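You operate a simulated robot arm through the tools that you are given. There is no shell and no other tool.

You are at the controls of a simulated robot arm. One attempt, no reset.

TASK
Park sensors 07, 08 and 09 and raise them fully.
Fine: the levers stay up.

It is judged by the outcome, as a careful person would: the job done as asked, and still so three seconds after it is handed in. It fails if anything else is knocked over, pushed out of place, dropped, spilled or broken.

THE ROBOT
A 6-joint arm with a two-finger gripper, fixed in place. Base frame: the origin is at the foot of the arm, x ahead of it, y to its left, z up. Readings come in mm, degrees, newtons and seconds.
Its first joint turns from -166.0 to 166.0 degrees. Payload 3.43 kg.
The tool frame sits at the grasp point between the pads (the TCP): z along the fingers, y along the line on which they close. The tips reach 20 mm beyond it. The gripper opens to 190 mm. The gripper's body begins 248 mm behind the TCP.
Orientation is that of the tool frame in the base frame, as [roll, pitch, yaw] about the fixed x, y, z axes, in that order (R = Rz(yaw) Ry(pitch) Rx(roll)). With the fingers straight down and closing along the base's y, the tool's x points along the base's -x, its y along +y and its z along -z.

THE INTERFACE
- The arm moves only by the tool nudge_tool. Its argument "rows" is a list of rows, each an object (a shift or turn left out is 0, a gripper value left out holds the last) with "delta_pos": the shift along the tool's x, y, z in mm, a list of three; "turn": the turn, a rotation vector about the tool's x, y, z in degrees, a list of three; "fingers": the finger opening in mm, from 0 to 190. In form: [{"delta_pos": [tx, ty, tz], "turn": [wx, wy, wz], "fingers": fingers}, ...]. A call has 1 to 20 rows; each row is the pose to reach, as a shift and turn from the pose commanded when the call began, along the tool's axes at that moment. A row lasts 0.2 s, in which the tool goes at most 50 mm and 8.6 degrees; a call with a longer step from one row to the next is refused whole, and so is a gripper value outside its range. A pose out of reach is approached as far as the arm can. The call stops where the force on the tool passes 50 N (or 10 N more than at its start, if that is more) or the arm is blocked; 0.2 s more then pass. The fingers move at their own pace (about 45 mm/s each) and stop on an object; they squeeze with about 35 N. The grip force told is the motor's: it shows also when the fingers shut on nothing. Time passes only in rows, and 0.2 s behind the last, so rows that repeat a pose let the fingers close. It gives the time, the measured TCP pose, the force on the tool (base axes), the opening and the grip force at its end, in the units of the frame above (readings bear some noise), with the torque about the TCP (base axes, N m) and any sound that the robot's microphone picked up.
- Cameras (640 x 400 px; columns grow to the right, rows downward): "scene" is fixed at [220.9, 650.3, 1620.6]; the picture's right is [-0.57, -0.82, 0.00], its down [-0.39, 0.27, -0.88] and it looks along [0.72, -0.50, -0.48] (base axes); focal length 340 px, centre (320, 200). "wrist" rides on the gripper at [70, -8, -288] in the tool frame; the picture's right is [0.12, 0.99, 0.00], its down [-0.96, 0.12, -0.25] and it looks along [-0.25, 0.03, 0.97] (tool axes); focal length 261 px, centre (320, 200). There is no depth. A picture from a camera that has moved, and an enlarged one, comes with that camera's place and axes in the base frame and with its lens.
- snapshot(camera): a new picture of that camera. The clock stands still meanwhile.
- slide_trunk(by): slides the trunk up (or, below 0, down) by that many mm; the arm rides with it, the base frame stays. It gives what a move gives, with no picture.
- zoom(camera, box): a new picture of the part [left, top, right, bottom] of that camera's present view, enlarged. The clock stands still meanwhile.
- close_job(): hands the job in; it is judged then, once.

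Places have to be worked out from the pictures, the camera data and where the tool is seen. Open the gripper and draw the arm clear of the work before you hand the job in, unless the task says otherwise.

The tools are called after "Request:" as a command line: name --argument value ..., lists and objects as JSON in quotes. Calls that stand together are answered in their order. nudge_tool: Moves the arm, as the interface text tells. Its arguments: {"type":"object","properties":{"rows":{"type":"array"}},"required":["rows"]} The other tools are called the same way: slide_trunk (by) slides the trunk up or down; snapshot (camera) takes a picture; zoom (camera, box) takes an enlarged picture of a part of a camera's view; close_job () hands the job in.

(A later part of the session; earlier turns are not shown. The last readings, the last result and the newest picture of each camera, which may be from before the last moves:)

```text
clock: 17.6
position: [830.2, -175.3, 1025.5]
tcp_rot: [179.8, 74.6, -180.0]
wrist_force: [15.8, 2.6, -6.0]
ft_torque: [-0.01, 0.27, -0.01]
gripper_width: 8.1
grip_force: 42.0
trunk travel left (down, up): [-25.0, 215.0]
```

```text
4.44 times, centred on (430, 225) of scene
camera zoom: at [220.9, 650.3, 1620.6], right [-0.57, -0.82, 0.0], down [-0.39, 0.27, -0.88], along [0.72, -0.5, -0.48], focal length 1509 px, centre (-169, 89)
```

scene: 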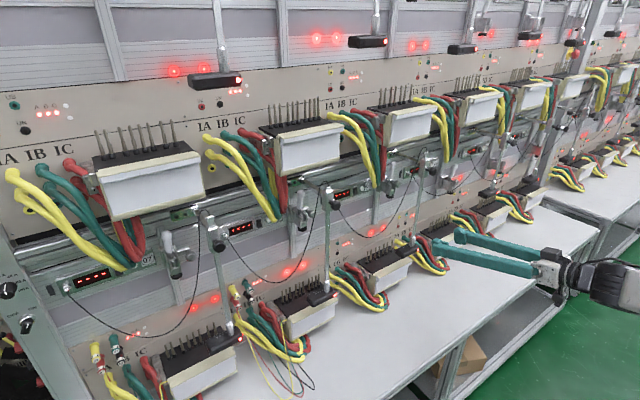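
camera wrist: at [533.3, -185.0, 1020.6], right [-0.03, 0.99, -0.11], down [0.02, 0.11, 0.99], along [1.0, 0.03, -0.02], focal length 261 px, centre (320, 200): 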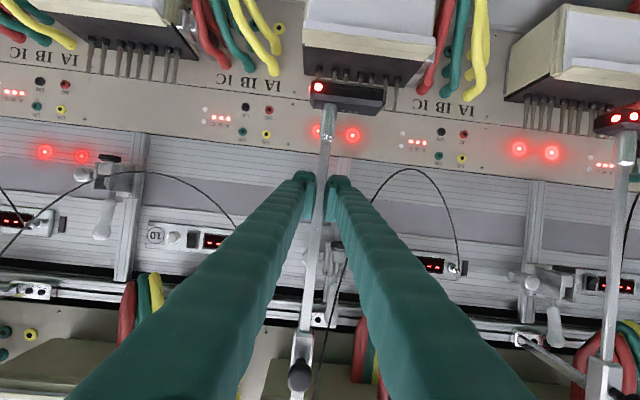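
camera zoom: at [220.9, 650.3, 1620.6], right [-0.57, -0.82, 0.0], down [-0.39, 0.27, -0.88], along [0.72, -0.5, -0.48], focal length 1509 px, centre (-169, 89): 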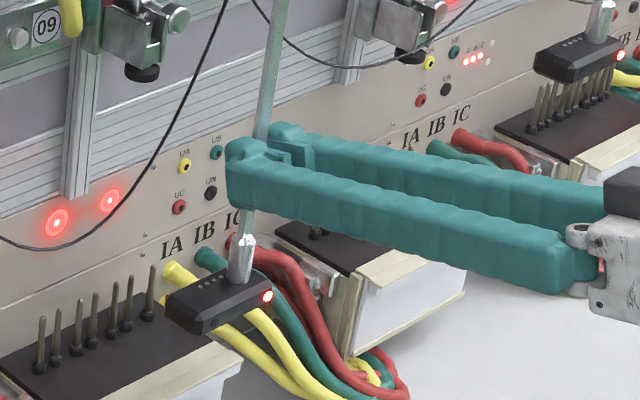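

The rod is rising through the clamp. The bar end near the mount block looks slightly different from before, so I'll examine that joint closely to tell whether it swings or slides.

Request:
zoom --camera "scene" --box '[380, 143, 420, 168]'

Request:
zoom --camera "scene" --box '[295, 165, 335, 190]'

Request:
zoom --camera "scene" --box '[165, 198, 229, 238]'

Request:
zoom --camera "wrist" --box '[280, 250, 370, 310]'

Request:
zoom --camera "wrist" --box '[0, 240, 120, 320]'

```text
16.00 times, centred on (400, 156) of scene
camera zoom: at [220.9, 650.3, 1620.6], right [-0.57, -0.82, 0.0], down [-0.39, 0.27, -0.88], along [0.72, -0.5, -0.48], focal length 5433 px, centre (-960, 912)
```

zoom: 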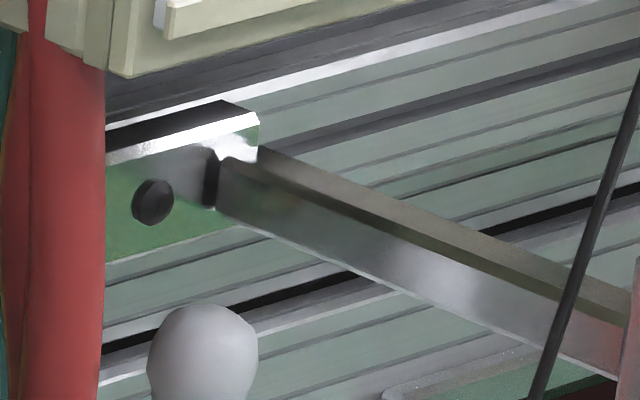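

```text
16.00 times, centred on (315, 178) of scene
camera zoom: at [220.9, 650.3, 1620.6], right [-0.57, -0.82, 0.0], down [-0.39, 0.27, -0.88], along [0.72, -0.5, -0.48], focal length 5433 px, centre (400, 560)
```

zoom: 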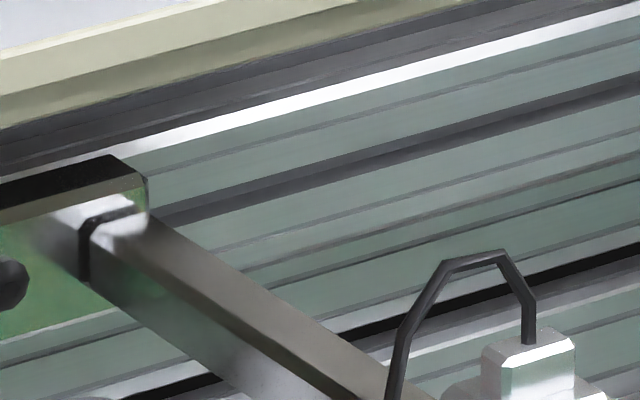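

```text
10.00 times, centred on (197, 218) of scene
camera zoom: at [220.9, 650.3, 1620.6], right [-0.57, -0.82, 0.0], down [-0.39, 0.27, -0.88], along [0.72, -0.5, -0.48], focal length 3396 px, centre (1550, 20)
```

zoom: 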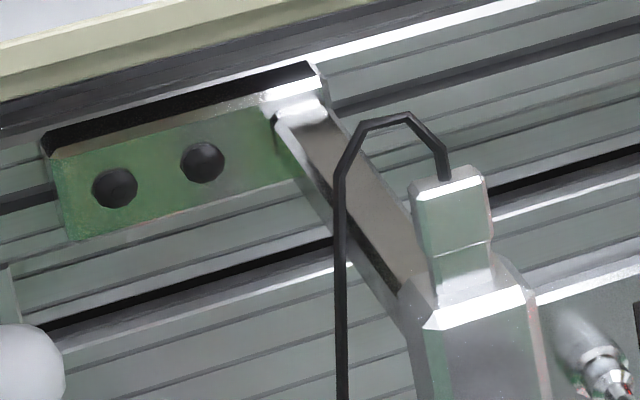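

```text
6.67 times, centred on (325, 280) of wrist
camera zoom: at [532.3, -184.6, 1035.3], right [-0.04, 0.99, -0.11], down [0.02, 0.11, 0.99], along [1.0, 0.03, -0.02], focal length 1738 px, centre (287, -333)
```

zoom: 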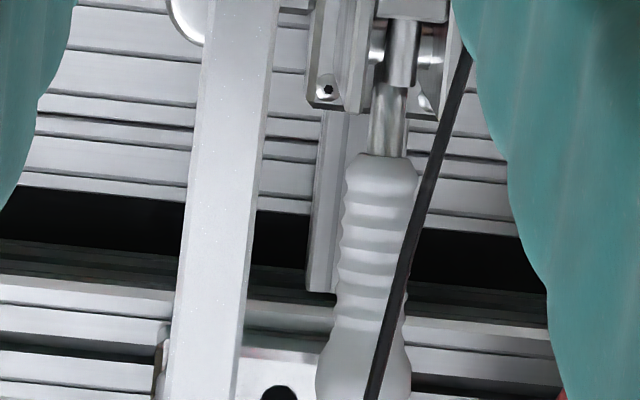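

```text
5.00 times, centred on (60, 280) of wrist
camera zoom: at [532.3, -184.6, 1035.3], right [-0.04, 0.99, -0.11], down [0.02, 0.11, 0.99], along [1.0, 0.03, -0.02], focal length 1303 px, centre (1620, -200)
```

zoom: 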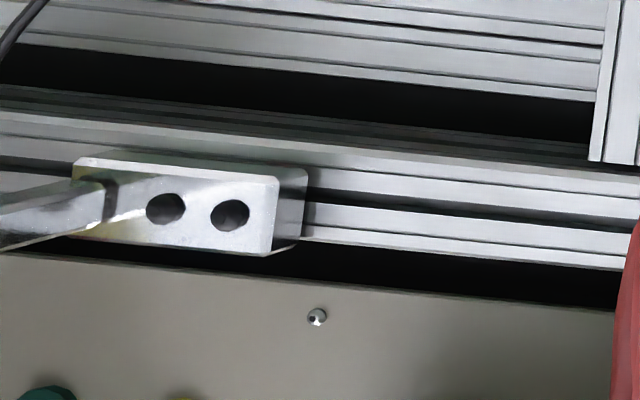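

Zoom comparison shows the whole carriage shifted about 3 mm along the rail when I gripped it, so it slides on the rail with low friction. I'll continue the vertical lift in small steps and watch the force.

Request:
nudge_tool --rows '[{"delta_pos": [-7.7, 0, -2.1]}, {"delta_pos": [-15.4, 0, -4.2]}, {"delta_pos": [-23.1, 0, -6.4]}, {"delta_pos": [-30.9, 0, -8.5]}, {"delta_pos": [-38.6, 0, -10.6]}, {"delta_pos": [-38.6, 0, -10.6]}]'

```text
clock: 18.9
position: [829.1, -174.2, 1067.9]
tcp_rot: [179.7, 74.6, 180.0]
wrist_force: [9.6, -1.8, -4.1]
ft_torque: [0.04, 0.27, 0.0]
gripper_width: 7.6
grip_force: 41.2
trunk travel left (down, up): [-25.0, 215.0]
```

The rod is up about 56 mm with low resistance. I'll keep raising slowly until it reaches its stop.

Request:
nudge_tool --rows '[{"delta_pos": [-5.8, 0, -1.6]}, {"delta_pos": [-11.6, 0, -3.2]}, {"delta_pos": [-17.4, 0, -4.8]}, {"delta_pos": [-23.1, 0, -6.4]}, {"delta_pos": [-28.9, 0, -8]}, {"delta_pos": [-28.9, 0, -8]}]'

Request:
zoom --camera "scene" --box '[370, 130, 470, 240]'

Request:
snapshot --camera "wrist"

```text
clock: 20.4
position: [830.0, -176.5, 1096.8]
tcp_rot: [179.8, 74.6, -179.9]
wrist_force: [-12.2, 3.3, -4.6]
ft_torque: [-0.03, 0.01, 0.08]
gripper_width: 7.8
grip_force: 42.0
trunk travel left (down, up): [-25.0, 215.0]
```

```text
3.64 times, centred on (420, 185) of scene
camera zoom: at [220.9, 650.3, 1620.6], right [-0.57, -0.82, 0.0], down [-0.39, 0.27, -0.88], along [0.72, -0.5, -0.48], focal length 1235 px, centre (-44, 254)
```

zoom: 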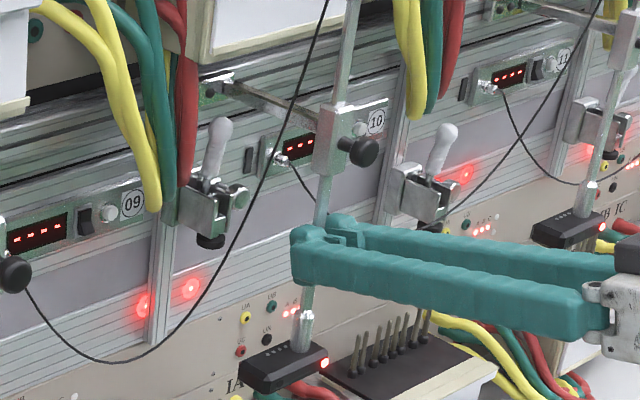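

```text
taken
camera wrist: at [531.8, -185.1, 1105.9], right [-0.03, 0.99, -0.11], down [0.02, 0.11, 0.99], along [1.0, 0.03, -0.02], focal length 261 px, centre (320, 200)
```

wrist: 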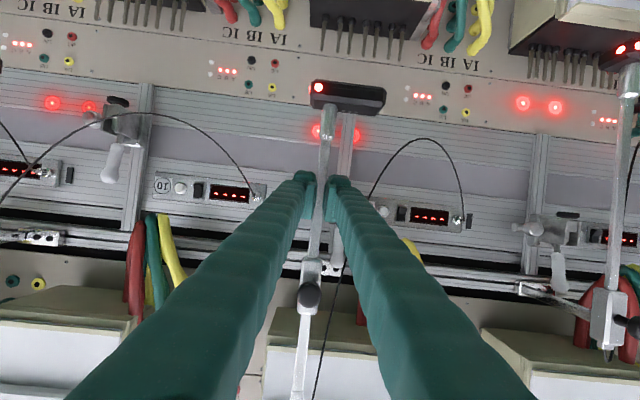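

The rod is up 85 mm with no stop felt yet, and about 40 mm remains between the fingers and the clamp block. I'll continue in finer steps.

Request:
nudge_tool --rows '[{"delta_pos": [-3.9, 0, -1.06]}, {"delta_pos": [-7.7, 0, -2.1]}, {"delta_pos": [-11.6, 0, -3.2]}, {"delta_pos": [-15.4, 0, -4.2]}, {"delta_pos": [-19.3, 0, -5.3]}, {"delta_pos": [-19.3, 0, -5.3]}]'

Request:
zoom --camera "scene" --box '[370, 130, 470, 240]'

```text
clock: 21.8
position: [829.2, -177.6, 1118.2]
tcp_rot: [179.7, 74.5, 179.9]
wrist_force: [-25.0, -3.3, -5.2]
ft_torque: [-0.02, -0.08, -0.04]
gripper_width: 7.6
grip_force: 41.3
trunk travel left (down, up): [-25.0, 215.0]
```

```text
3.64 times, centred on (420, 185) of scene
camera zoom: at [220.9, 650.3, 1620.6], right [-0.57, -0.82, 0.0], down [-0.39, 0.27, -0.88], along [0.72, -0.5, -0.48], focal length 1235 px, centre (-44, 254)
```

zoom: 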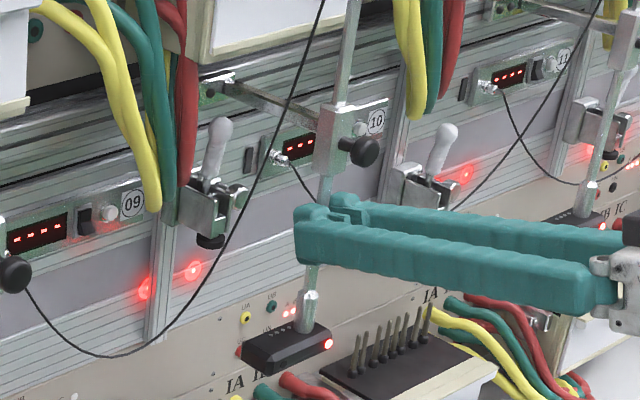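

The rod is now up 106 mm with only about 5 N of vertical resistance. Side force in x has built up to about -25 N, so I'll relax by 2 mm in -x and compare the head height with parked sensor 10.

Request:
nudge_tool --rows '[{"delta_pos": [0.27, 0, -0.96]}, {"delta_pos": [0.53, 0, -1.93]}, {"delta_pos": [0.53, 0, -1.93]}]'

Request:
snapshot --camera "wrist"

Request:
zoom --camera "scene" --box '[400, 100, 560, 240]'

```text
clock: 22.6
position: [828.6, -176.7, 1117.9]
tcp_rot: [179.7, 74.6, 179.9]
wrist_force: [8.1, -3.1, 3.7]
ft_torque: [-0.04, -0.43, -0.05]
gripper_width: 7.8
grip_force: 41.4
trunk travel left (down, up): [-25.0, 215.0]
```

```text
taken
camera wrist: at [531.7, -184.7, 1126.2], right [-0.04, 0.99, -0.11], down [0.02, 0.11, 0.99], along [1.0, 0.03, -0.02], focal length 261 px, centre (320, 200)
```

wrist: 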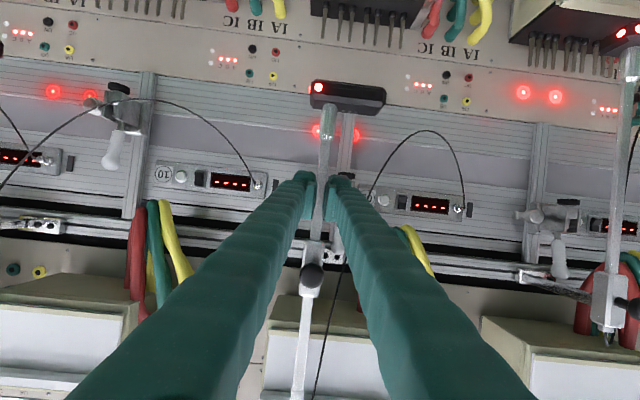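

```text
2.86 times, centred on (480, 170) of scene
camera zoom: at [220.9, 650.3, 1620.6], right [-0.57, -0.82, 0.0], down [-0.39, 0.27, -0.88], along [0.72, -0.5, -0.48], focal length 970 px, centre (-137, 286)
```

zoom: 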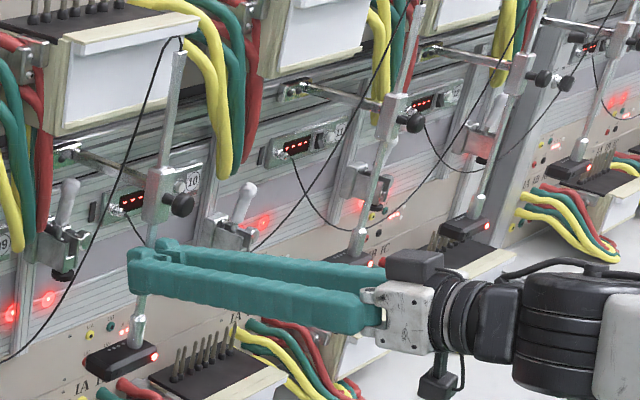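

I'll compare the clamp-to-head distance of 09 with the parked sensors 10 and 11 at higher zoom.

Request:
zoom --camera "scene" --box '[420, 120, 484, 240]'

Request:
zoom --camera "scene" --box '[500, 100, 564, 220]'

Request:
zoom --camera "scene" --box '[540, 60, 620, 200]'

```text
3.33 times, centred on (452, 180) of scene
camera zoom: at [220.9, 650.3, 1620.6], right [-0.57, -0.82, 0.0], down [-0.39, 0.27, -0.88], along [0.72, -0.5, -0.48], focal length 1132 px, centre (-120, 267)
```

zoom: 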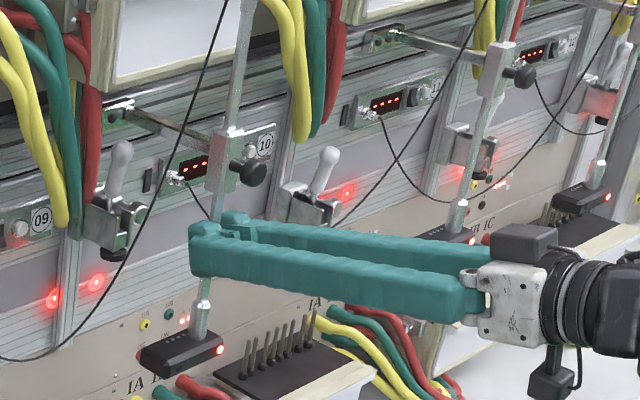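

```text
3.33 times, centred on (532, 160) of scene
camera zoom: at [220.9, 650.3, 1620.6], right [-0.57, -0.82, 0.0], down [-0.39, 0.27, -0.88], along [0.72, -0.5, -0.48], focal length 1132 px, centre (-387, 333)
```

zoom: 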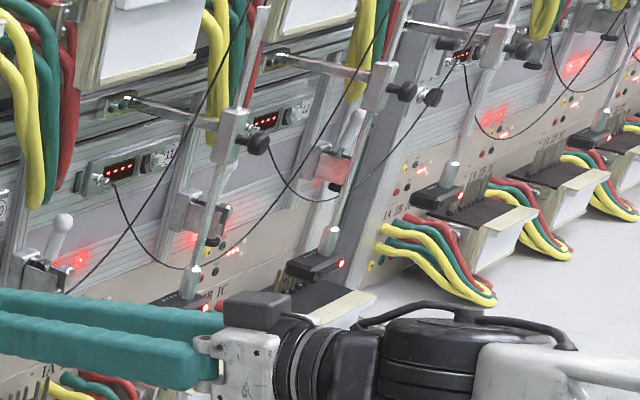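

```text
2.86 times, centred on (580, 130) of scene
camera zoom: at [220.9, 650.3, 1620.6], right [-0.57, -0.82, 0.0], down [-0.39, 0.27, -0.88], along [0.72, -0.5, -0.48], focal length 970 px, centre (-423, 400)
```

zoom: 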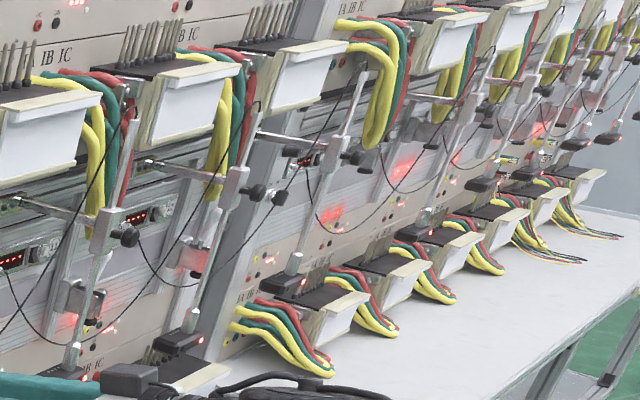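

Sensor 10's collar is at z≈1032, 11's at ≈996 and 12's at ≈1013, so the neighbours' heights vary and none is a reliable "fully raised" reference. All of them share the same parking pitch, though. I'll keep raising 09 until a real stop is felt.

Request:
nudge_tool --rows '[{"delta_pos": [-3.9, 0, -1.06]}, {"delta_pos": [-7.7, 0, -2.1]}, {"delta_pos": [-11.6, 0, -3.2]}, {"delta_pos": [-15.4, 0, -4.2]}, {"delta_pos": [-19.3, 0, -5.3]}, {"delta_pos": [-19.3, 0, -5.3]}]'

Request:
zoom --camera "scene" --box '[370, 130, 470, 240]'

```text
clock: 23.9
position: [828.9, -175.9, 1133.0]
tcp_rot: [179.8, 74.4, 179.9]
wrist_force: [-11.9, 2.7, -23.6]
ft_torque: [-0.03, 0.25, 0.07]
gripper_width: 7.6
grip_force: 41.3
trunk travel left (down, up): [-25.0, 215.0]
```

```text
3.64 times, centred on (420, 185) of scene
camera zoom: at [220.9, 650.3, 1620.6], right [-0.57, -0.82, 0.0], down [-0.39, 0.27, -0.88], along [0.72, -0.5, -0.48], focal length 1235 px, centre (-44, 254)
```

zoom: 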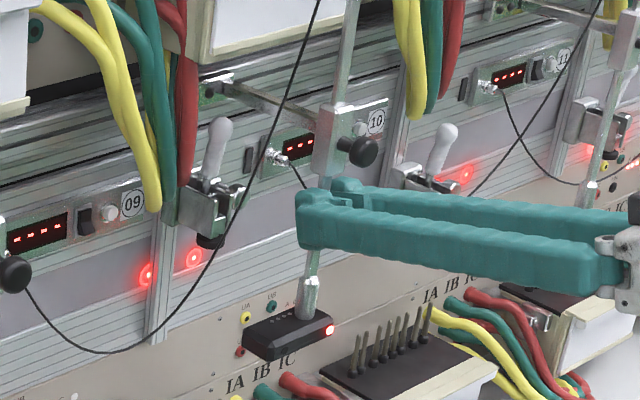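

Vertical resistance jumped to 24 N, at TCP z=1133 against a commanded 1138. That is either the rod's top stop or my fingers touching the underside of the clamp. I'll release to see whether the rod holds by itself, then regrip lower.

Request:
nudge_tool --rows '[{"delta_pos": [1.9, 0, 0.5], "fingers": 45}, {"delta_pos": [4.8, 0, 1.3], "fingers": 45}, {"delta_pos": [4.8, 0, 1.3], "fingers": 45}, {"delta_pos": [4.8, 0, 1.3], "fingers": 45}]'

Request:
zoom --camera "scene" --box '[370, 130, 470, 240]'

```text
clock: 24.9
position: [828.4, -177.3, 1131.0]
tcp_rot: [179.8, 74.6, 179.9]
wrist_force: [-0.7, 0.2, 0.4]
ft_torque: [0.0, -0.01, -0.01]
gripper_width: 44.9
grip_force: 0.0
trunk travel left (down, up): [-25.0, 215.0]
```

```text
3.64 times, centred on (420, 185) of scene
camera zoom: at [220.9, 650.3, 1620.6], right [-0.57, -0.82, 0.0], down [-0.39, 0.27, -0.88], along [0.72, -0.5, -0.48], focal length 1235 px, centre (-44, 254)
```

zoom: 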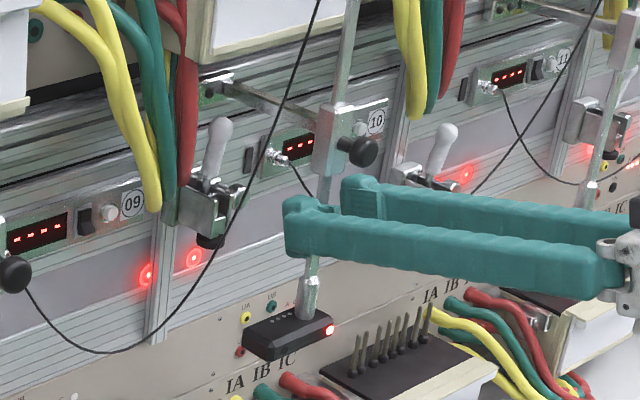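

The rod holds by friction when released. I'll lower about 38 mm, staying above the collar, and regrip for an unambiguous stop test.

Request:
nudge_tool --rows '[{"delta_pos": [9.2, 0, 2.5]}, {"delta_pos": [18.3, 0, 5]}, {"delta_pos": [27.5, 0, 7.6]}, {"delta_pos": [36.6, 0, 10.1]}, {"delta_pos": [36.6, 0, 10.1], "fingers": 0}, {"delta_pos": [36.6, 0, 10.1], "fingers": 0}, {"delta_pos": [36.6, 0, 10.1], "fingers": 0}, {"delta_pos": [36.6, 0, 10.1], "fingers": 0}]'

Request:
zoom --camera "scene" --box '[370, 130, 470, 240]'

```text
clock: 26.8
position: [828.7, -176.7, 1092.6]
tcp_rot: [179.8, 74.6, 180.0]
wrist_force: [3.2, 3.7, -0.6]
ft_torque: [-0.01, 0.0, 0.06]
gripper_width: 7.3
grip_force: 41.2
trunk travel left (down, up): [-25.0, 215.0]
```

```text
3.64 times, centred on (420, 185) of scene
camera zoom: at [220.9, 650.3, 1620.6], right [-0.57, -0.82, 0.0], down [-0.39, 0.27, -0.88], along [0.72, -0.5, -0.48], focal length 1235 px, centre (-44, 254)
```

zoom: 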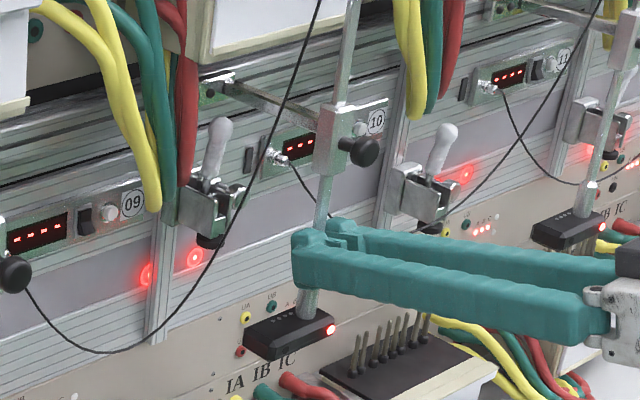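

I have regripped at z=1092. I'll lift another 20 mm gently and see where it stops.

Request:
nudge_tool --rows '[{"delta_pos": [-2.9, 0, -0.8]}, {"delta_pos": [-5.8, 0, -1.6]}, {"delta_pos": [-8.7, 0, -2.4]}, {"delta_pos": [-11.6, 0, -3.2]}, {"delta_pos": [-14.5, 0, -4.0]}, {"delta_pos": [-14.5, 0, -4.0]}]'

Request:
zoom --camera "scene" --box '[370, 130, 470, 240]'

```text
clock: 27.5
position: [827.1, -178.4, 1098.6]
tcp_rot: [179.8, 74.2, 179.9]
wrist_force: [-18.4, -4.3, -8.2]
ft_torque: [0.08, 0.05, -0.07]
gripper_width: 7.1
grip_force: 40.6
trunk travel left (down, up): [-25.0, 215.0]
stopped in row 3: the force on the tool passed its limit at 55 N (the readings are from after the stop); the commanded pose is now the measured one
```

```text
3.64 times, centred on (420, 185) of scene
camera zoom: at [220.9, 650.3, 1620.6], right [-0.57, -0.82, 0.0], down [-0.39, 0.27, -0.88], along [0.72, -0.5, -0.48], focal length 1235 px, centre (-44, 254)
```

zoom: 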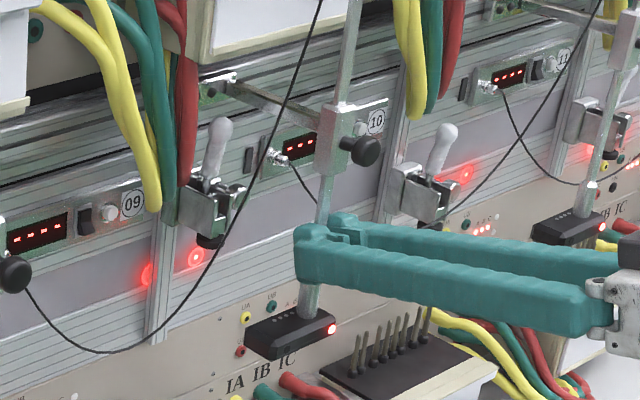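

The force limit tripped at 55 N after about 6 mm, so 09 is at its top stop and fully raised. Still holding the rod, I'll slide the carriage towards -y, 60 mm first, checking forces.

Request:
nudge_tool --rows '[{"delta_pos": [0, -10, 0]}, {"delta_pos": [0, -20, 0]}, {"delta_pos": [0, -30, 0]}, {"delta_pos": [0, -40, 0]}, {"delta_pos": [0, -50, 0]}, {"delta_pos": [0, -60, 0]}, {"delta_pos": [0, -60, 0]}]'

Request:
zoom --camera "scene" --box '[370, 130, 470, 240]'

Request:
snapshot --camera "wrist"

```text
clock: 29.1
position: [828.2, -239.6, 1098.6]
tcp_rot: [179.7, 74.3, 179.8]
wrist_force: [-36.1, -3.4, -24.4]
ft_torque: [0.03, 0.07, -0.04]
gripper_width: 7.0
grip_force: 40.9
trunk travel left (down, up): [-25.0, 215.0]
```

```text
3.64 times, centred on (420, 185) of scene
camera zoom: at [220.9, 650.3, 1620.6], right [-0.57, -0.82, 0.0], down [-0.39, 0.27, -0.88], along [0.72, -0.5, -0.48], focal length 1235 px, centre (-44, 254)
```

zoom: 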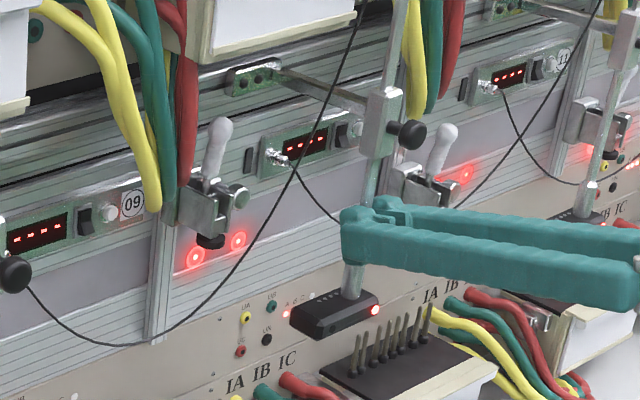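

```text
taken
camera wrist: at [530.2, -248.1, 1109.2], right [-0.03, 0.99, -0.11], down [0.02, 0.11, 0.99], along [1.0, 0.03, -0.03], focal length 261 px, centre (320, 200)
```

wrist: 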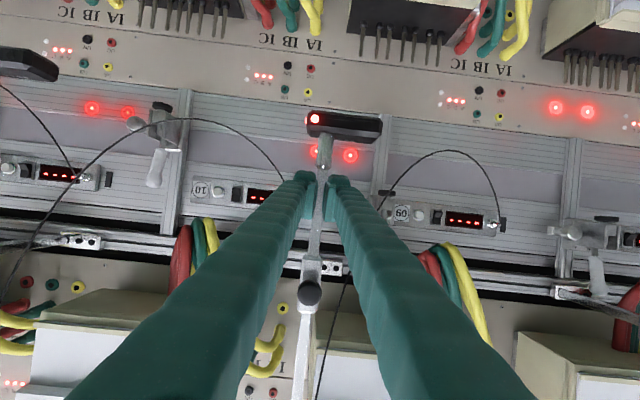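

The carriage slides freely; its mount block has moved along the rail. I'll relax the x/z preload by 1–2 mm and keep sliding towards the slot at y≈-283, watching for an end stop.

Request:
nudge_tool --rows '[{"delta_pos": [1.3, 0, -1.0]}, {"delta_pos": [1.3, -8, -1.0]}, {"delta_pos": [1.3, -16, -1.0]}, {"delta_pos": [1.3, -24, -1.0]}, {"delta_pos": [1.3, -32, -1.0]}, {"delta_pos": [1.3, -36, -1.0]}, {"delta_pos": [1.3, -36, -1.0]}]'

Request:
zoom --camera "scene" --box '[370, 130, 470, 240]'

```text
clock: 30.7
position: [827.4, -273.7, 1099.0]
tcp_rot: [179.9, 74.2, 180.0]
wrist_force: [5.0, 2.8, -0.6]
ft_torque: [-0.02, 0.03, 0.06]
gripper_width: 6.6
grip_force: 39.9
trunk travel left (down, up): [-25.0, 215.0]
```

```text
3.64 times, centred on (420, 185) of scene
camera zoom: at [220.9, 650.3, 1620.6], right [-0.57, -0.82, 0.0], down [-0.39, 0.27, -0.88], along [0.72, -0.5, -0.48], focal length 1235 px, centre (-44, 254)
```

zoom: 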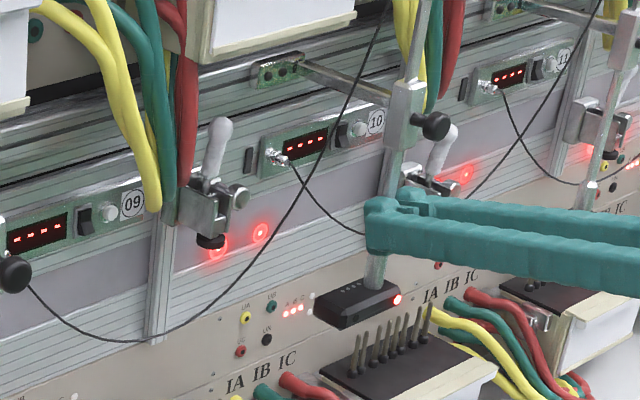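

At y=-274 there is still little resistance. I'll continue in fine steps past the expected slot to feel for a stop.

Request:
nudge_tool --rows '[{"delta_pos": [0, -3, 0]}, {"delta_pos": [0, -6, 0]}, {"delta_pos": [0, -9, 0]}, {"delta_pos": [0, -12, 0]}, {"delta_pos": [0, -12, 0]}]'

Request:
zoom --camera "scene" --box '[370, 130, 470, 240]'

Request:
snapshot --camera "wrist"

```text
clock: 31.9
position: [826.7, -284.9, 1098.3]
tcp_rot: [179.9, 74.2, -179.9]
wrist_force: [-10.8, 10.1, 4.0]
ft_torque: [-0.12, -0.25, 0.16]
gripper_width: 6.0
grip_force: 39.8
trunk travel left (down, up): [-25.0, 215.0]
```

```text
3.64 times, centred on (420, 185) of scene
camera zoom: at [220.9, 650.3, 1620.6], right [-0.57, -0.82, 0.0], down [-0.39, 0.27, -0.88], along [0.72, -0.5, -0.48], focal length 1235 px, centre (-44, 254)
```

zoom: 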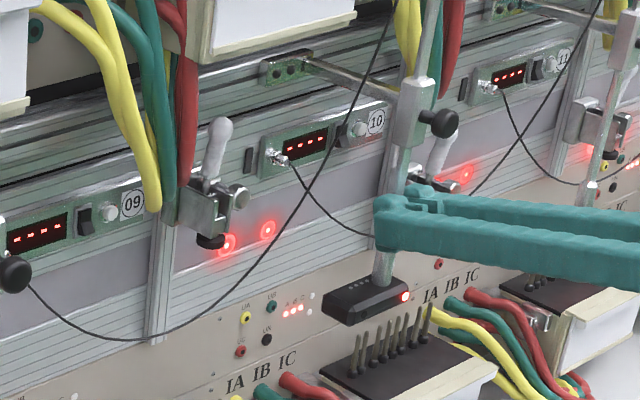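

```text
taken
camera wrist: at [529.4, -294.2, 1108.6], right [-0.04, 0.99, -0.11], down [0.02, 0.12, 0.99], along [1.0, 0.03, -0.02], focal length 261 px, centre (320, 200)
```

wrist: 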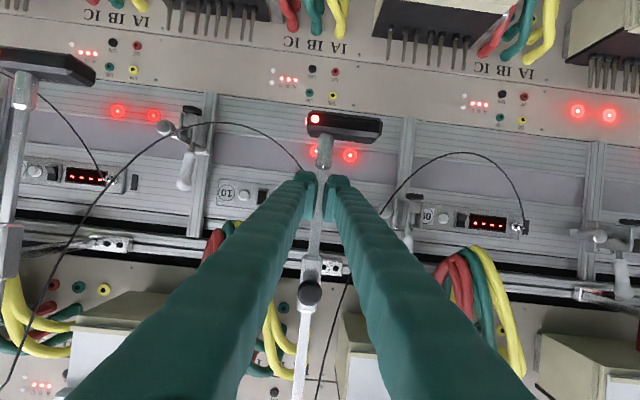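

The y force has risen to 10 N at y=-285, which may be the start of the end stop. I'll push a few more millimetres to confirm.

Request:
nudge_tool --rows '[{"delta_pos": [0, -2, 0]}, {"delta_pos": [0, -4, 0]}, {"delta_pos": [0, -6, 0]}, {"delta_pos": [0, -6, 0]}]'

Request:
zoom --camera "scene" --box '[370, 130, 470, 240]'

```text
clock: 32.6
position: [826.8, -285.1, 1099.2]
tcp_rot: [180.0, 74.3, -179.7]
wrist_force: [-17.2, 30.8, 0.7]
ft_torque: [-0.24, -0.24, 0.49]
gripper_width: 6.0
grip_force: 40.3
trunk travel left (down, up): [-25.0, 215.0]
stopped in row 3: the force on the tool passed its limit at 54 N (the readings are from after the stop); the commanded pose is now the measured one
```

```text
3.64 times, centred on (420, 185) of scene
camera zoom: at [220.9, 650.3, 1620.6], right [-0.57, -0.82, 0.0], down [-0.39, 0.27, -0.88], along [0.72, -0.5, -0.48], focal length 1235 px, centre (-44, 254)
```

zoom: 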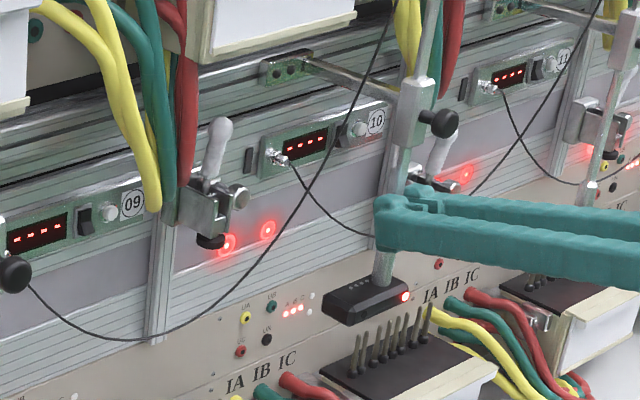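

The end stop is confirmed at y≈-285, which matches the parked slot pattern exactly. I'll relieve the y preload slightly and give a short final lift to make sure the rod is at its top stop.

Request:
nudge_tool --rows '[{"delta_pos": [0.4, 0.8, -0.5]}, {"delta_pos": [-1.0, 0.8, -1.2]}, {"delta_pos": [-2.9, 0.8, -1.6]}, {"delta_pos": [-4.8, 0.8, -2.1]}, {"delta_pos": [-6.8, 0.8, -2.6]}, {"delta_pos": [-6.8, 0.8, -2.6]}]'

```text
clock: 33.7
position: [824.3, -285.6, 1098.8]
tcp_rot: [-179.9, 74.1, -179.4]
wrist_force: [-11.9, 37.8, -6.0]
ft_torque: [-0.41, 0.05, 0.65]
gripper_width: 6.2
grip_force: 38.4
trunk travel left (down, up): [-25.0, 215.0]
stopped in row 5: the force on the tool passed its limit at 52 N (the readings are from after the stop); the commanded pose is now the measured one
```

z did not move and the force limit tripped again, so 09 is at both stops. I'll relieve the y force, then open the fingers.

Request:
nudge_tool --rows '[{"delta_pos": [0.5, 1.0, 0]}, {"delta_pos": [1.0, 2.0, 0]}, {"delta_pos": [1.0, 2.0, 0]}]'

```text
clock: 34.5
position: [823.9, -285.8, 1099.0]
tcp_rot: [180.0, 74.1, -179.6]
wrist_force: [-22.9, 39.8, -7.0]
ft_torque: [-0.36, -0.12, 0.76]
gripper_width: 6.2
grip_force: 38.5
trunk travel left (down, up): [-25.0, 215.0]
```

The residual y force persists because of grip preload against the stop. I'll just open the fingers in place and check.

Request:
nudge_tool --rows '[{"fingers": 20}, {"fingers": 45}, {"fingers": 45}, {"fingers": 45}]'

Request:
snapshot --camera "wrist"

Request:
zoom --camera "scene" --box '[370, 130, 470, 240]'

```text
clock: 35.5
position: [825.2, -287.2, 1097.8]
tcp_rot: [179.7, 74.0, 179.9]
wrist_force: [0.7, -0.7, 0.1]
ft_torque: [-0.03, -0.01, 0.0]
gripper_width: 44.8
grip_force: 0.0
trunk travel left (down, up): [-25.0, 215.0]
```

```text
taken
camera wrist: at [528.2, -296.7, 1110.2], right [-0.04, 0.99, -0.11], down [0.03, 0.11, 0.99], along [1.0, 0.03, -0.03], focal length 261 px, centre (320, 200)
```

wrist: 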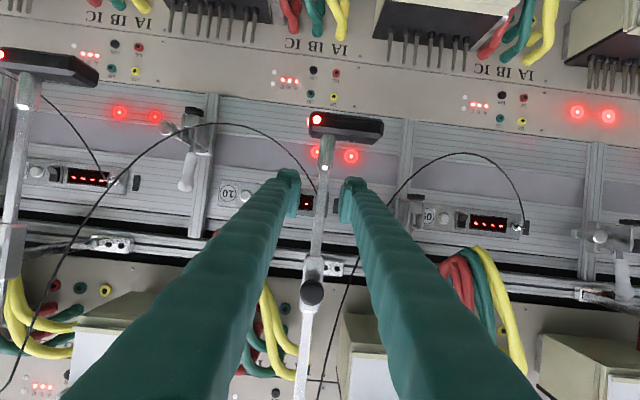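

```text
3.64 times, centred on (420, 185) of scene
camera zoom: at [220.9, 650.3, 1620.6], right [-0.57, -0.82, 0.0], down [-0.39, 0.27, -0.88], along [0.72, -0.5, -0.48], focal length 1235 px, centre (-44, 254)
```

zoom: 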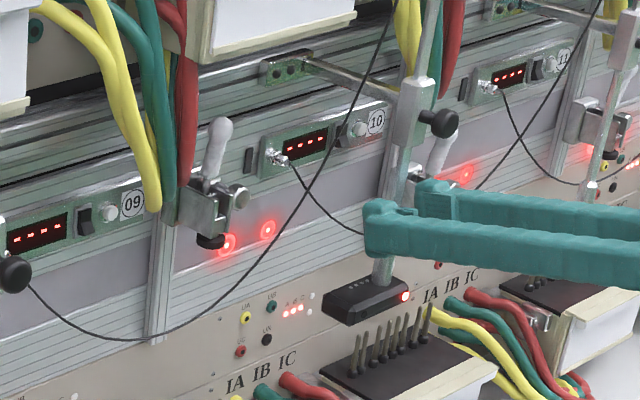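

Sensor 09 holds its parked and raised position after release. I'll retreat straight back along -x.

Request:
nudge_tool --rows '[{"delta_pos": [5.5, 0, -19.2]}, {"delta_pos": [11, 0, -38.4]}, {"delta_pos": [16.5, 0, -57.6]}, {"delta_pos": [22, 0, -76.9]}, {"delta_pos": [27.5, 0, -96]}, {"delta_pos": [31.7, 0, -110.5]}, {"delta_pos": [31.7, 0, -110.5]}]'

Request:
snapshot --camera "wrist"

Request:
snapshot --camera "scene"

```text
clock: 37.1
position: [715.5, -293.7, 1086.0]
tcp_rot: [176.9, 73.3, 177.2]
wrist_force: [-0.8, -0.8, -0.3]
ft_torque: [0.04, -0.02, 0.0]
gripper_width: 44.8
grip_force: 0.1
trunk travel left (down, up): [-25.0, 215.0]
```

```text
taken
camera wrist: at [418.1, -304.8, 1101.4], right [-0.04, 0.99, -0.1], down [0.04, 0.1, 0.99], along [1.0, 0.03, -0.04], focal length 261 px, centre (320, 200)
```

wrist: 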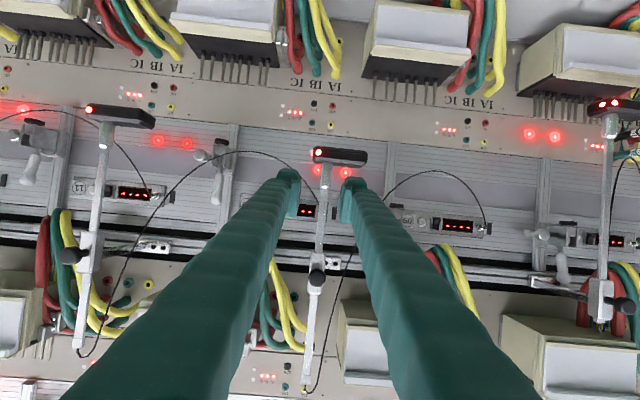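

```text
taken
```

scene: 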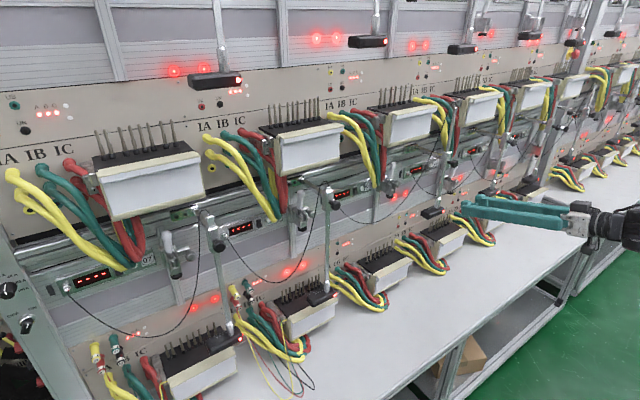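

09 is clearly at its parked, raised position. I'll now travel sideways towards rod 08 (y≈188), back from the bench, lowering to z≈1010 on the way.

Request:
nudge_tool --rows '[{"delta_pos": [6, 18, 1.7], "fingers": 80}, {"delta_pos": [12, 36, 3.5]}, {"delta_pos": [18, 54, 5.2]}, {"delta_pos": [24, 72, 6.9]}, {"delta_pos": [30, 90, 8.6]}, {"delta_pos": [36, 108, 10.3]}, {"delta_pos": [42, 126, 12]}, {"delta_pos": [48, 144, 13.8]}, {"delta_pos": [54, 162, 15.5]}, {"delta_pos": [60, 180, 17.2]}, {"delta_pos": [66, 198, 19]}, {"delta_pos": [72, 216, 20.7]}, {"delta_pos": [78, 234, 22.4]}, {"delta_pos": [84.6, 252, 24.3]}, {"delta_pos": [84.6, 270, 24.3]}, {"delta_pos": [84.6, 285, 24.3]}, {"delta_pos": [84.6, 285, 24.3]}]'

```text
clock: 40.7
position: [708.9, -3.2, 1011.7]
tcp_rot: [179.8, 74.0, -180.0]
wrist_force: [-0.4, -0.1, -0.1]
ft_torque: [0.0, 0.0, 0.0]
gripper_width: 79.6
grip_force: 0.0
trunk travel left (down, up): [-25.0, 215.0]
```

Request:
nudge_tool --rows '[{"delta_pos": [0, 16, 0]}, {"delta_pos": [0, 32, 0]}, {"delta_pos": [0, 48, 0]}, {"delta_pos": [0, 64, 0]}, {"delta_pos": [0, 80, 0]}, {"delta_pos": [0, 96, 0]}, {"delta_pos": [0, 112, 0]}, {"delta_pos": [0, 128, 0]}, {"delta_pos": [0, 144, 0]}, {"delta_pos": [0, 160, 0]}, {"delta_pos": [0, 176, 0]}, {"delta_pos": [0, 191, 0]}, {"delta_pos": [0, 191, 0]}, {"delta_pos": [0, 191, 0]}]'

Request:
snapshot --camera "wrist"

Request:
snapshot --camera "scene"

```text
clock: 43.7
position: [709.6, 186.8, 1010.1]
tcp_rot: [179.7, 74.0, 179.9]
wrist_force: [-0.1, -0.3, -1.7]
ft_torque: [0.02, -0.02, 0.0]
gripper_width: 79.7
grip_force: 0.0
trunk travel left (down, up): [-25.0, 215.0]
```

```text
taken
camera wrist: at [412.9, 179.2, 1022.2], right [-0.04, 0.99, -0.11], down [0.03, 0.11, 0.99], along [1.0, 0.03, -0.03], focal length 261 px, centre (320, 200)
```

wrist: 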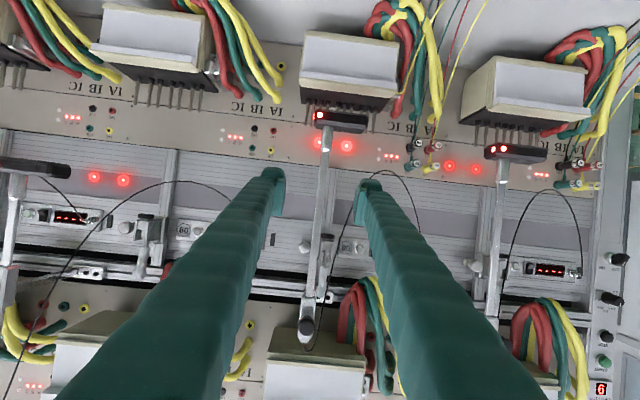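

```text
taken
```

scene: 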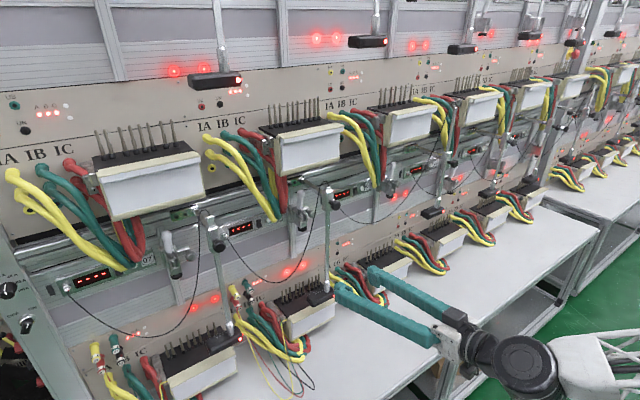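

Rod 08 is at y≈193, about 6 mm to +y of my centre. I'll advance 122 mm along +x with a 6 mm y correction.

Request:
nudge_tool --rows '[{"delta_pos": [-5.5, 3, 19.2]}, {"delta_pos": [-11, 6, 38.4]}, {"delta_pos": [-16.6, 6, 57.6]}, {"delta_pos": [-22.2, 6, 76.9]}, {"delta_pos": [-27.7, 6, 96]}, {"delta_pos": [-33.6, 6, 117.3]}, {"delta_pos": [-33.6, 6, 117.3]}]'

Request:
snapshot --camera "wrist"

Request:
zoom --camera "scene" --box '[260, 170, 400, 320]'

```text
clock: 45.3
position: [830.8, 197.0, 1011.0]
tcp_rot: [179.8, 74.1, -180.0]
wrist_force: [0.3, -0.5, 0.3]
ft_torque: [0.02, -0.01, 0.01]
gripper_width: 80.0
grip_force: 0.1
trunk travel left (down, up): [-25.0, 215.0]
```

```text
taken
camera wrist: at [534.0, 186.3, 1022.7], right [-0.04, 0.99, -0.11], down [0.03, 0.11, 0.99], along [1.0, 0.03, -0.03], focal length 261 px, centre (320, 200)
```

wrist: 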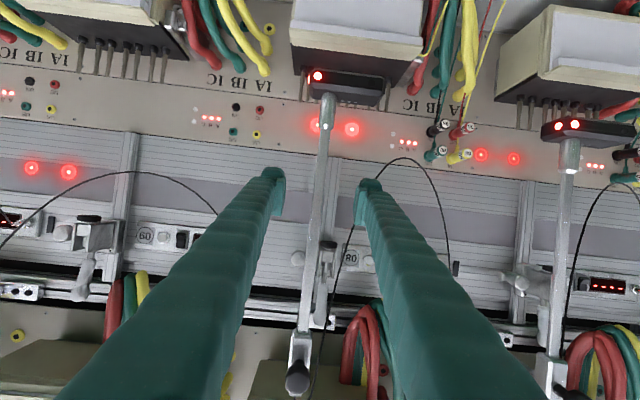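

```text
2.67 times, centred on (330, 245) of scene
camera zoom: at [220.9, 650.3, 1620.6], right [-0.57, -0.82, 0.0], down [-0.39, 0.27, -0.88], along [0.72, -0.5, -0.48], focal length 906 px, centre (293, 80)
```

zoom: 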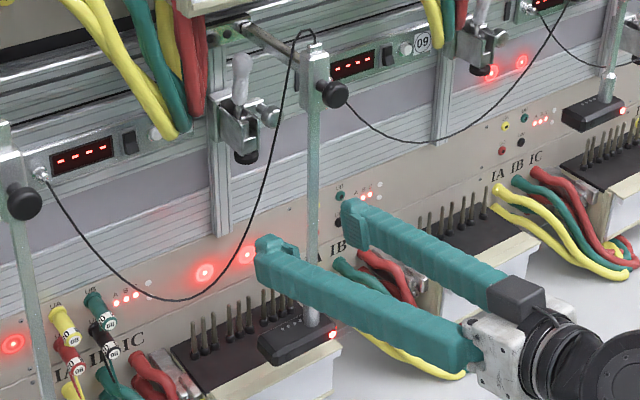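

Rod 08 is centred between the fingers, well above its head and clear of the cable. I'll close.

Request:
nudge_tool --rows '[{"fingers": 0}, {"fingers": 0}, {"fingers": 0}, {"fingers": 0}, {"fingers": 0}, {"fingers": 0}]'

```text
clock: 46.7
position: [831.5, 195.0, 1011.0]
tcp_rot: [179.6, 74.0, 180.0]
wrist_force: [5.9, -3.6, -0.3]
ft_torque: [0.07, 0.01, -0.08]
gripper_width: 8.5
grip_force: 42.8
trunk travel left (down, up): [-25.0, 215.0]
```

Gripped (8.5 mm). I'll lift rod 08 in small steps, about 85 mm to begin with.

Request:
nudge_tool --rows '[{"delta_pos": [-7.7, 0, -2.2]}, {"delta_pos": [-15.4, 0, -4.4]}, {"delta_pos": [-23.1, 0, -6.6]}, {"delta_pos": [-30.8, 0, -8.8]}, {"delta_pos": [-38.5, 0, -11]}, {"delta_pos": [-46.1, 0, -13.2]}, {"delta_pos": [-53.8, 0, -15.4]}, {"delta_pos": [-61.5, 0, -17.6]}, {"delta_pos": [-69.2, 0, -19.8]}, {"delta_pos": [-76.9, 0, -22]}, {"delta_pos": [-76.9, 0, -22]}]'

Request:
zoom --camera "scene" --box '[260, 150, 400, 320]'

```text
clock: 49.1
position: [831.3, 194.8, 1089.6]
tcp_rot: [179.6, 74.1, -179.9]
wrist_force: [6.8, 0.0, -3.9]
ft_torque: [-0.03, 0.18, 0.0]
gripper_width: 8.2
grip_force: 42.4
trunk travel left (down, up): [-25.0, 215.0]
```

```text
2.35 times, centred on (330, 235) of scene
camera zoom: at [220.9, 650.3, 1620.6], right [-0.57, -0.82, 0.0], down [-0.39, 0.27, -0.88], along [0.72, -0.5, -0.48], focal length 799 px, centre (296, 118)
```

zoom: 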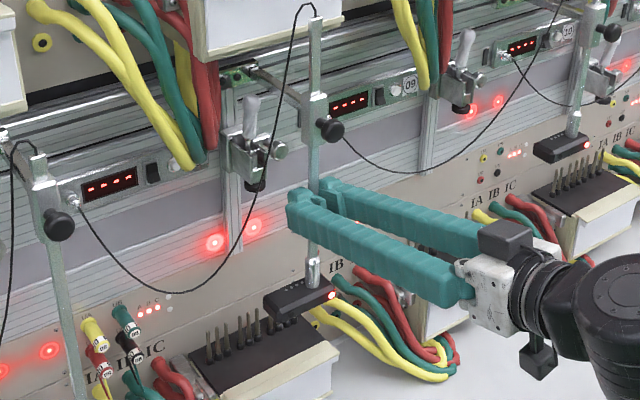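

08 is rising smoothly. I'll lift another 30 mm, then release, regrip lower and find the stop.

Request:
nudge_tool --rows '[{"delta_pos": [-5.8, 0, -1.65]}, {"delta_pos": [-11.5, 0, -3.3]}, {"delta_pos": [-17.3, 0, -5]}, {"delta_pos": [-23.1, 0, -6.6]}, {"delta_pos": [-28.8, 0, -8.3]}, {"delta_pos": [-28.8, 0, -8.3]}]'

```text
clock: 50.5
position: [831.0, 195.5, 1120.7]
tcp_rot: [179.8, 74.0, -180.0]
wrist_force: [10.7, -4.9, -2.9]
ft_torque: [0.02, 0.16, -0.09]
gripper_width: 8.4
grip_force: 42.1
trunk travel left (down, up): [-25.0, 215.0]
```

The rod is up 110 mm without a stop. I'll open, lower 38 mm and regrip.

Request:
nudge_tool --rows '[{"delta_pos": [0, 0, 0], "fingers": 45}, {"delta_pos": [0, 0, 0], "fingers": 45}, {"delta_pos": [0, 0, 0], "fingers": 45}, {"delta_pos": [9.2, 0, 2.6]}, {"delta_pos": [18.3, 0, 5.3]}, {"delta_pos": [27.5, 0, 7.9]}, {"delta_pos": [36.6, 0, 10.5]}, {"delta_pos": [36.6, 0, 10.5], "fingers": 0}, {"delta_pos": [36.6, 0, 10.5], "fingers": 0}, {"delta_pos": [36.6, 0, 10.5], "fingers": 0}, {"delta_pos": [36.6, 0, 10.5], "fingers": 0}]'

Request:
zoom --camera "scene" --box '[260, 150, 400, 320]'

```text
clock: 52.9
position: [830.3, 193.2, 1083.6]
tcp_rot: [179.8, 73.9, 180.0]
wrist_force: [0.0, 4.1, -0.9]
ft_torque: [-0.04, 0.0, 0.07]
gripper_width: 8.0
grip_force: 41.3
trunk travel left (down, up): [-25.0, 215.0]
```

```text
2.35 times, centred on (330, 235) of scene
camera zoom: at [220.9, 650.3, 1620.6], right [-0.57, -0.82, 0.0], down [-0.39, 0.27, -0.88], along [0.72, -0.5, -0.48], focal length 799 px, centre (296, 118)
```

zoom: 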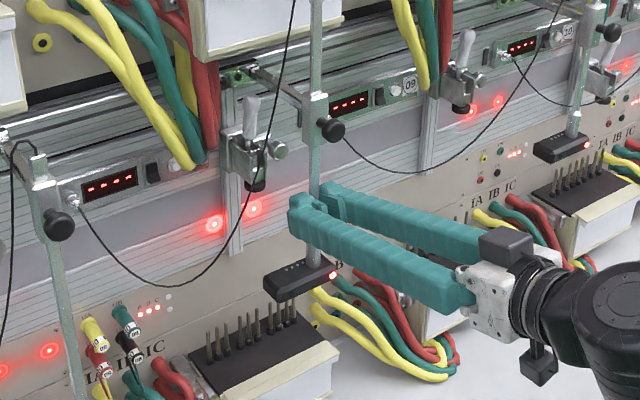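

Regripped at z=1084, with the collar just below the fingers. I'll lift in fine steps until the top stop trips the force limit.

Request:
nudge_tool --rows '[{"delta_pos": [-3.85, 0, -1.1]}, {"delta_pos": [-7.7, 0, -2.2]}, {"delta_pos": [-11.5, 0, -3.3]}, {"delta_pos": [-15.4, 0, -4.4]}, {"delta_pos": [-19.2, 0, -5.5]}, {"delta_pos": [-23.1, 0, -6.6]}, {"delta_pos": [-26.9, 0, -7.7]}, {"delta_pos": [-30.8, 0, -8.8]}, {"delta_pos": [-30.8, 0, -8.8]}]'

Request:
zoom --camera "scene" --box '[260, 150, 400, 320]'

```text
clock: 54.9
position: [831.5, 194.3, 1111.4]
tcp_rot: [179.9, 73.9, -179.9]
wrist_force: [-21.6, -0.2, -37.6]
ft_torque: [-0.02, 0.32, -0.02]
gripper_width: 8.5
grip_force: 42.4
trunk travel left (down, up): [-25.0, 215.0]
```

```text
2.35 times, centred on (330, 235) of scene
camera zoom: at [220.9, 650.3, 1620.6], right [-0.57, -0.82, 0.0], down [-0.39, 0.27, -0.88], along [0.72, -0.5, -0.48], focal length 799 px, centre (296, 118)
```

zoom: 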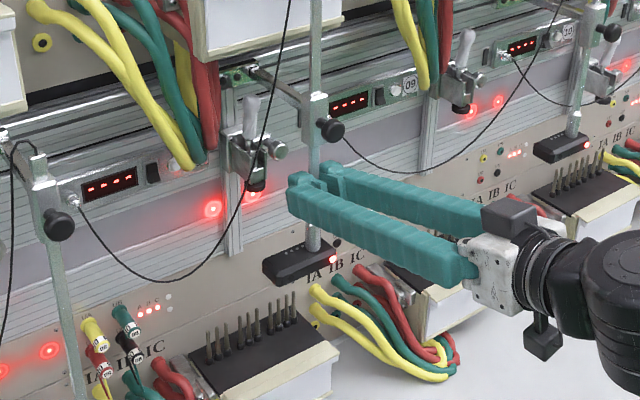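

Force is -38 N with z lagging its command, which looks like the top stop. I'll confirm with a small further push.

Request:
nudge_tool --rows '[{"delta_pos": [-1.9, 0, -0.55]}, {"delta_pos": [-3.85, 0, -1.1]}, {"delta_pos": [-5.8, 0, -1.65]}, {"delta_pos": [-5.8, 0, -1.65]}]'

```text
clock: 55.9
position: [831.6, 195.5, 1119.7]
tcp_rot: [179.9, 73.9, -179.9]
wrist_force: [-9.3, -4.2, -37.0]
ft_torque: [0.0, 0.35, -0.03]
gripper_width: 8.6
grip_force: 42.0
trunk travel left (down, up): [-25.0, 215.0]
```

z rose 8 mm at a constant -37 N, so either the grip slipped along the rod or the rod moved. I'll compare the head position.

Request:
zoom --camera "scene" --box '[260, 150, 400, 320]'

Request:
snapshot --camera "wrist"

```text
2.35 times, centred on (330, 235) of scene
camera zoom: at [220.9, 650.3, 1620.6], right [-0.57, -0.82, 0.0], down [-0.39, 0.27, -0.88], along [0.72, -0.5, -0.48], focal length 799 px, centre (296, 118)
```

zoom: 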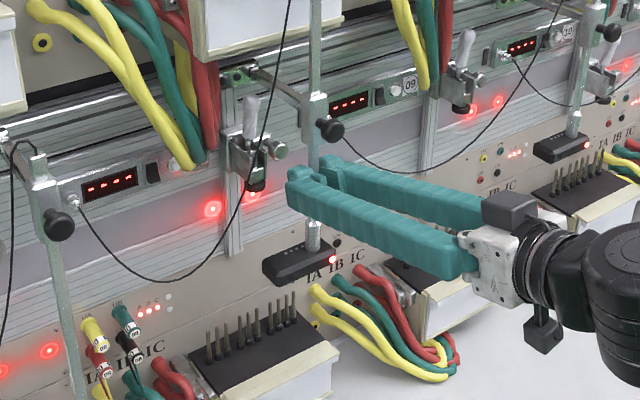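

```text
taken
camera wrist: at [534.0, 185.1, 1132.1], right [-0.04, 0.99, -0.11], down [0.03, 0.11, 0.99], along [1.0, 0.03, -0.03], focal length 261 px, centre (320, 200)
```

wrist: 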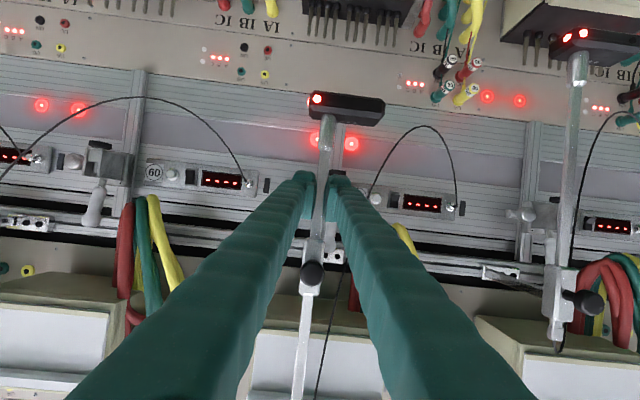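

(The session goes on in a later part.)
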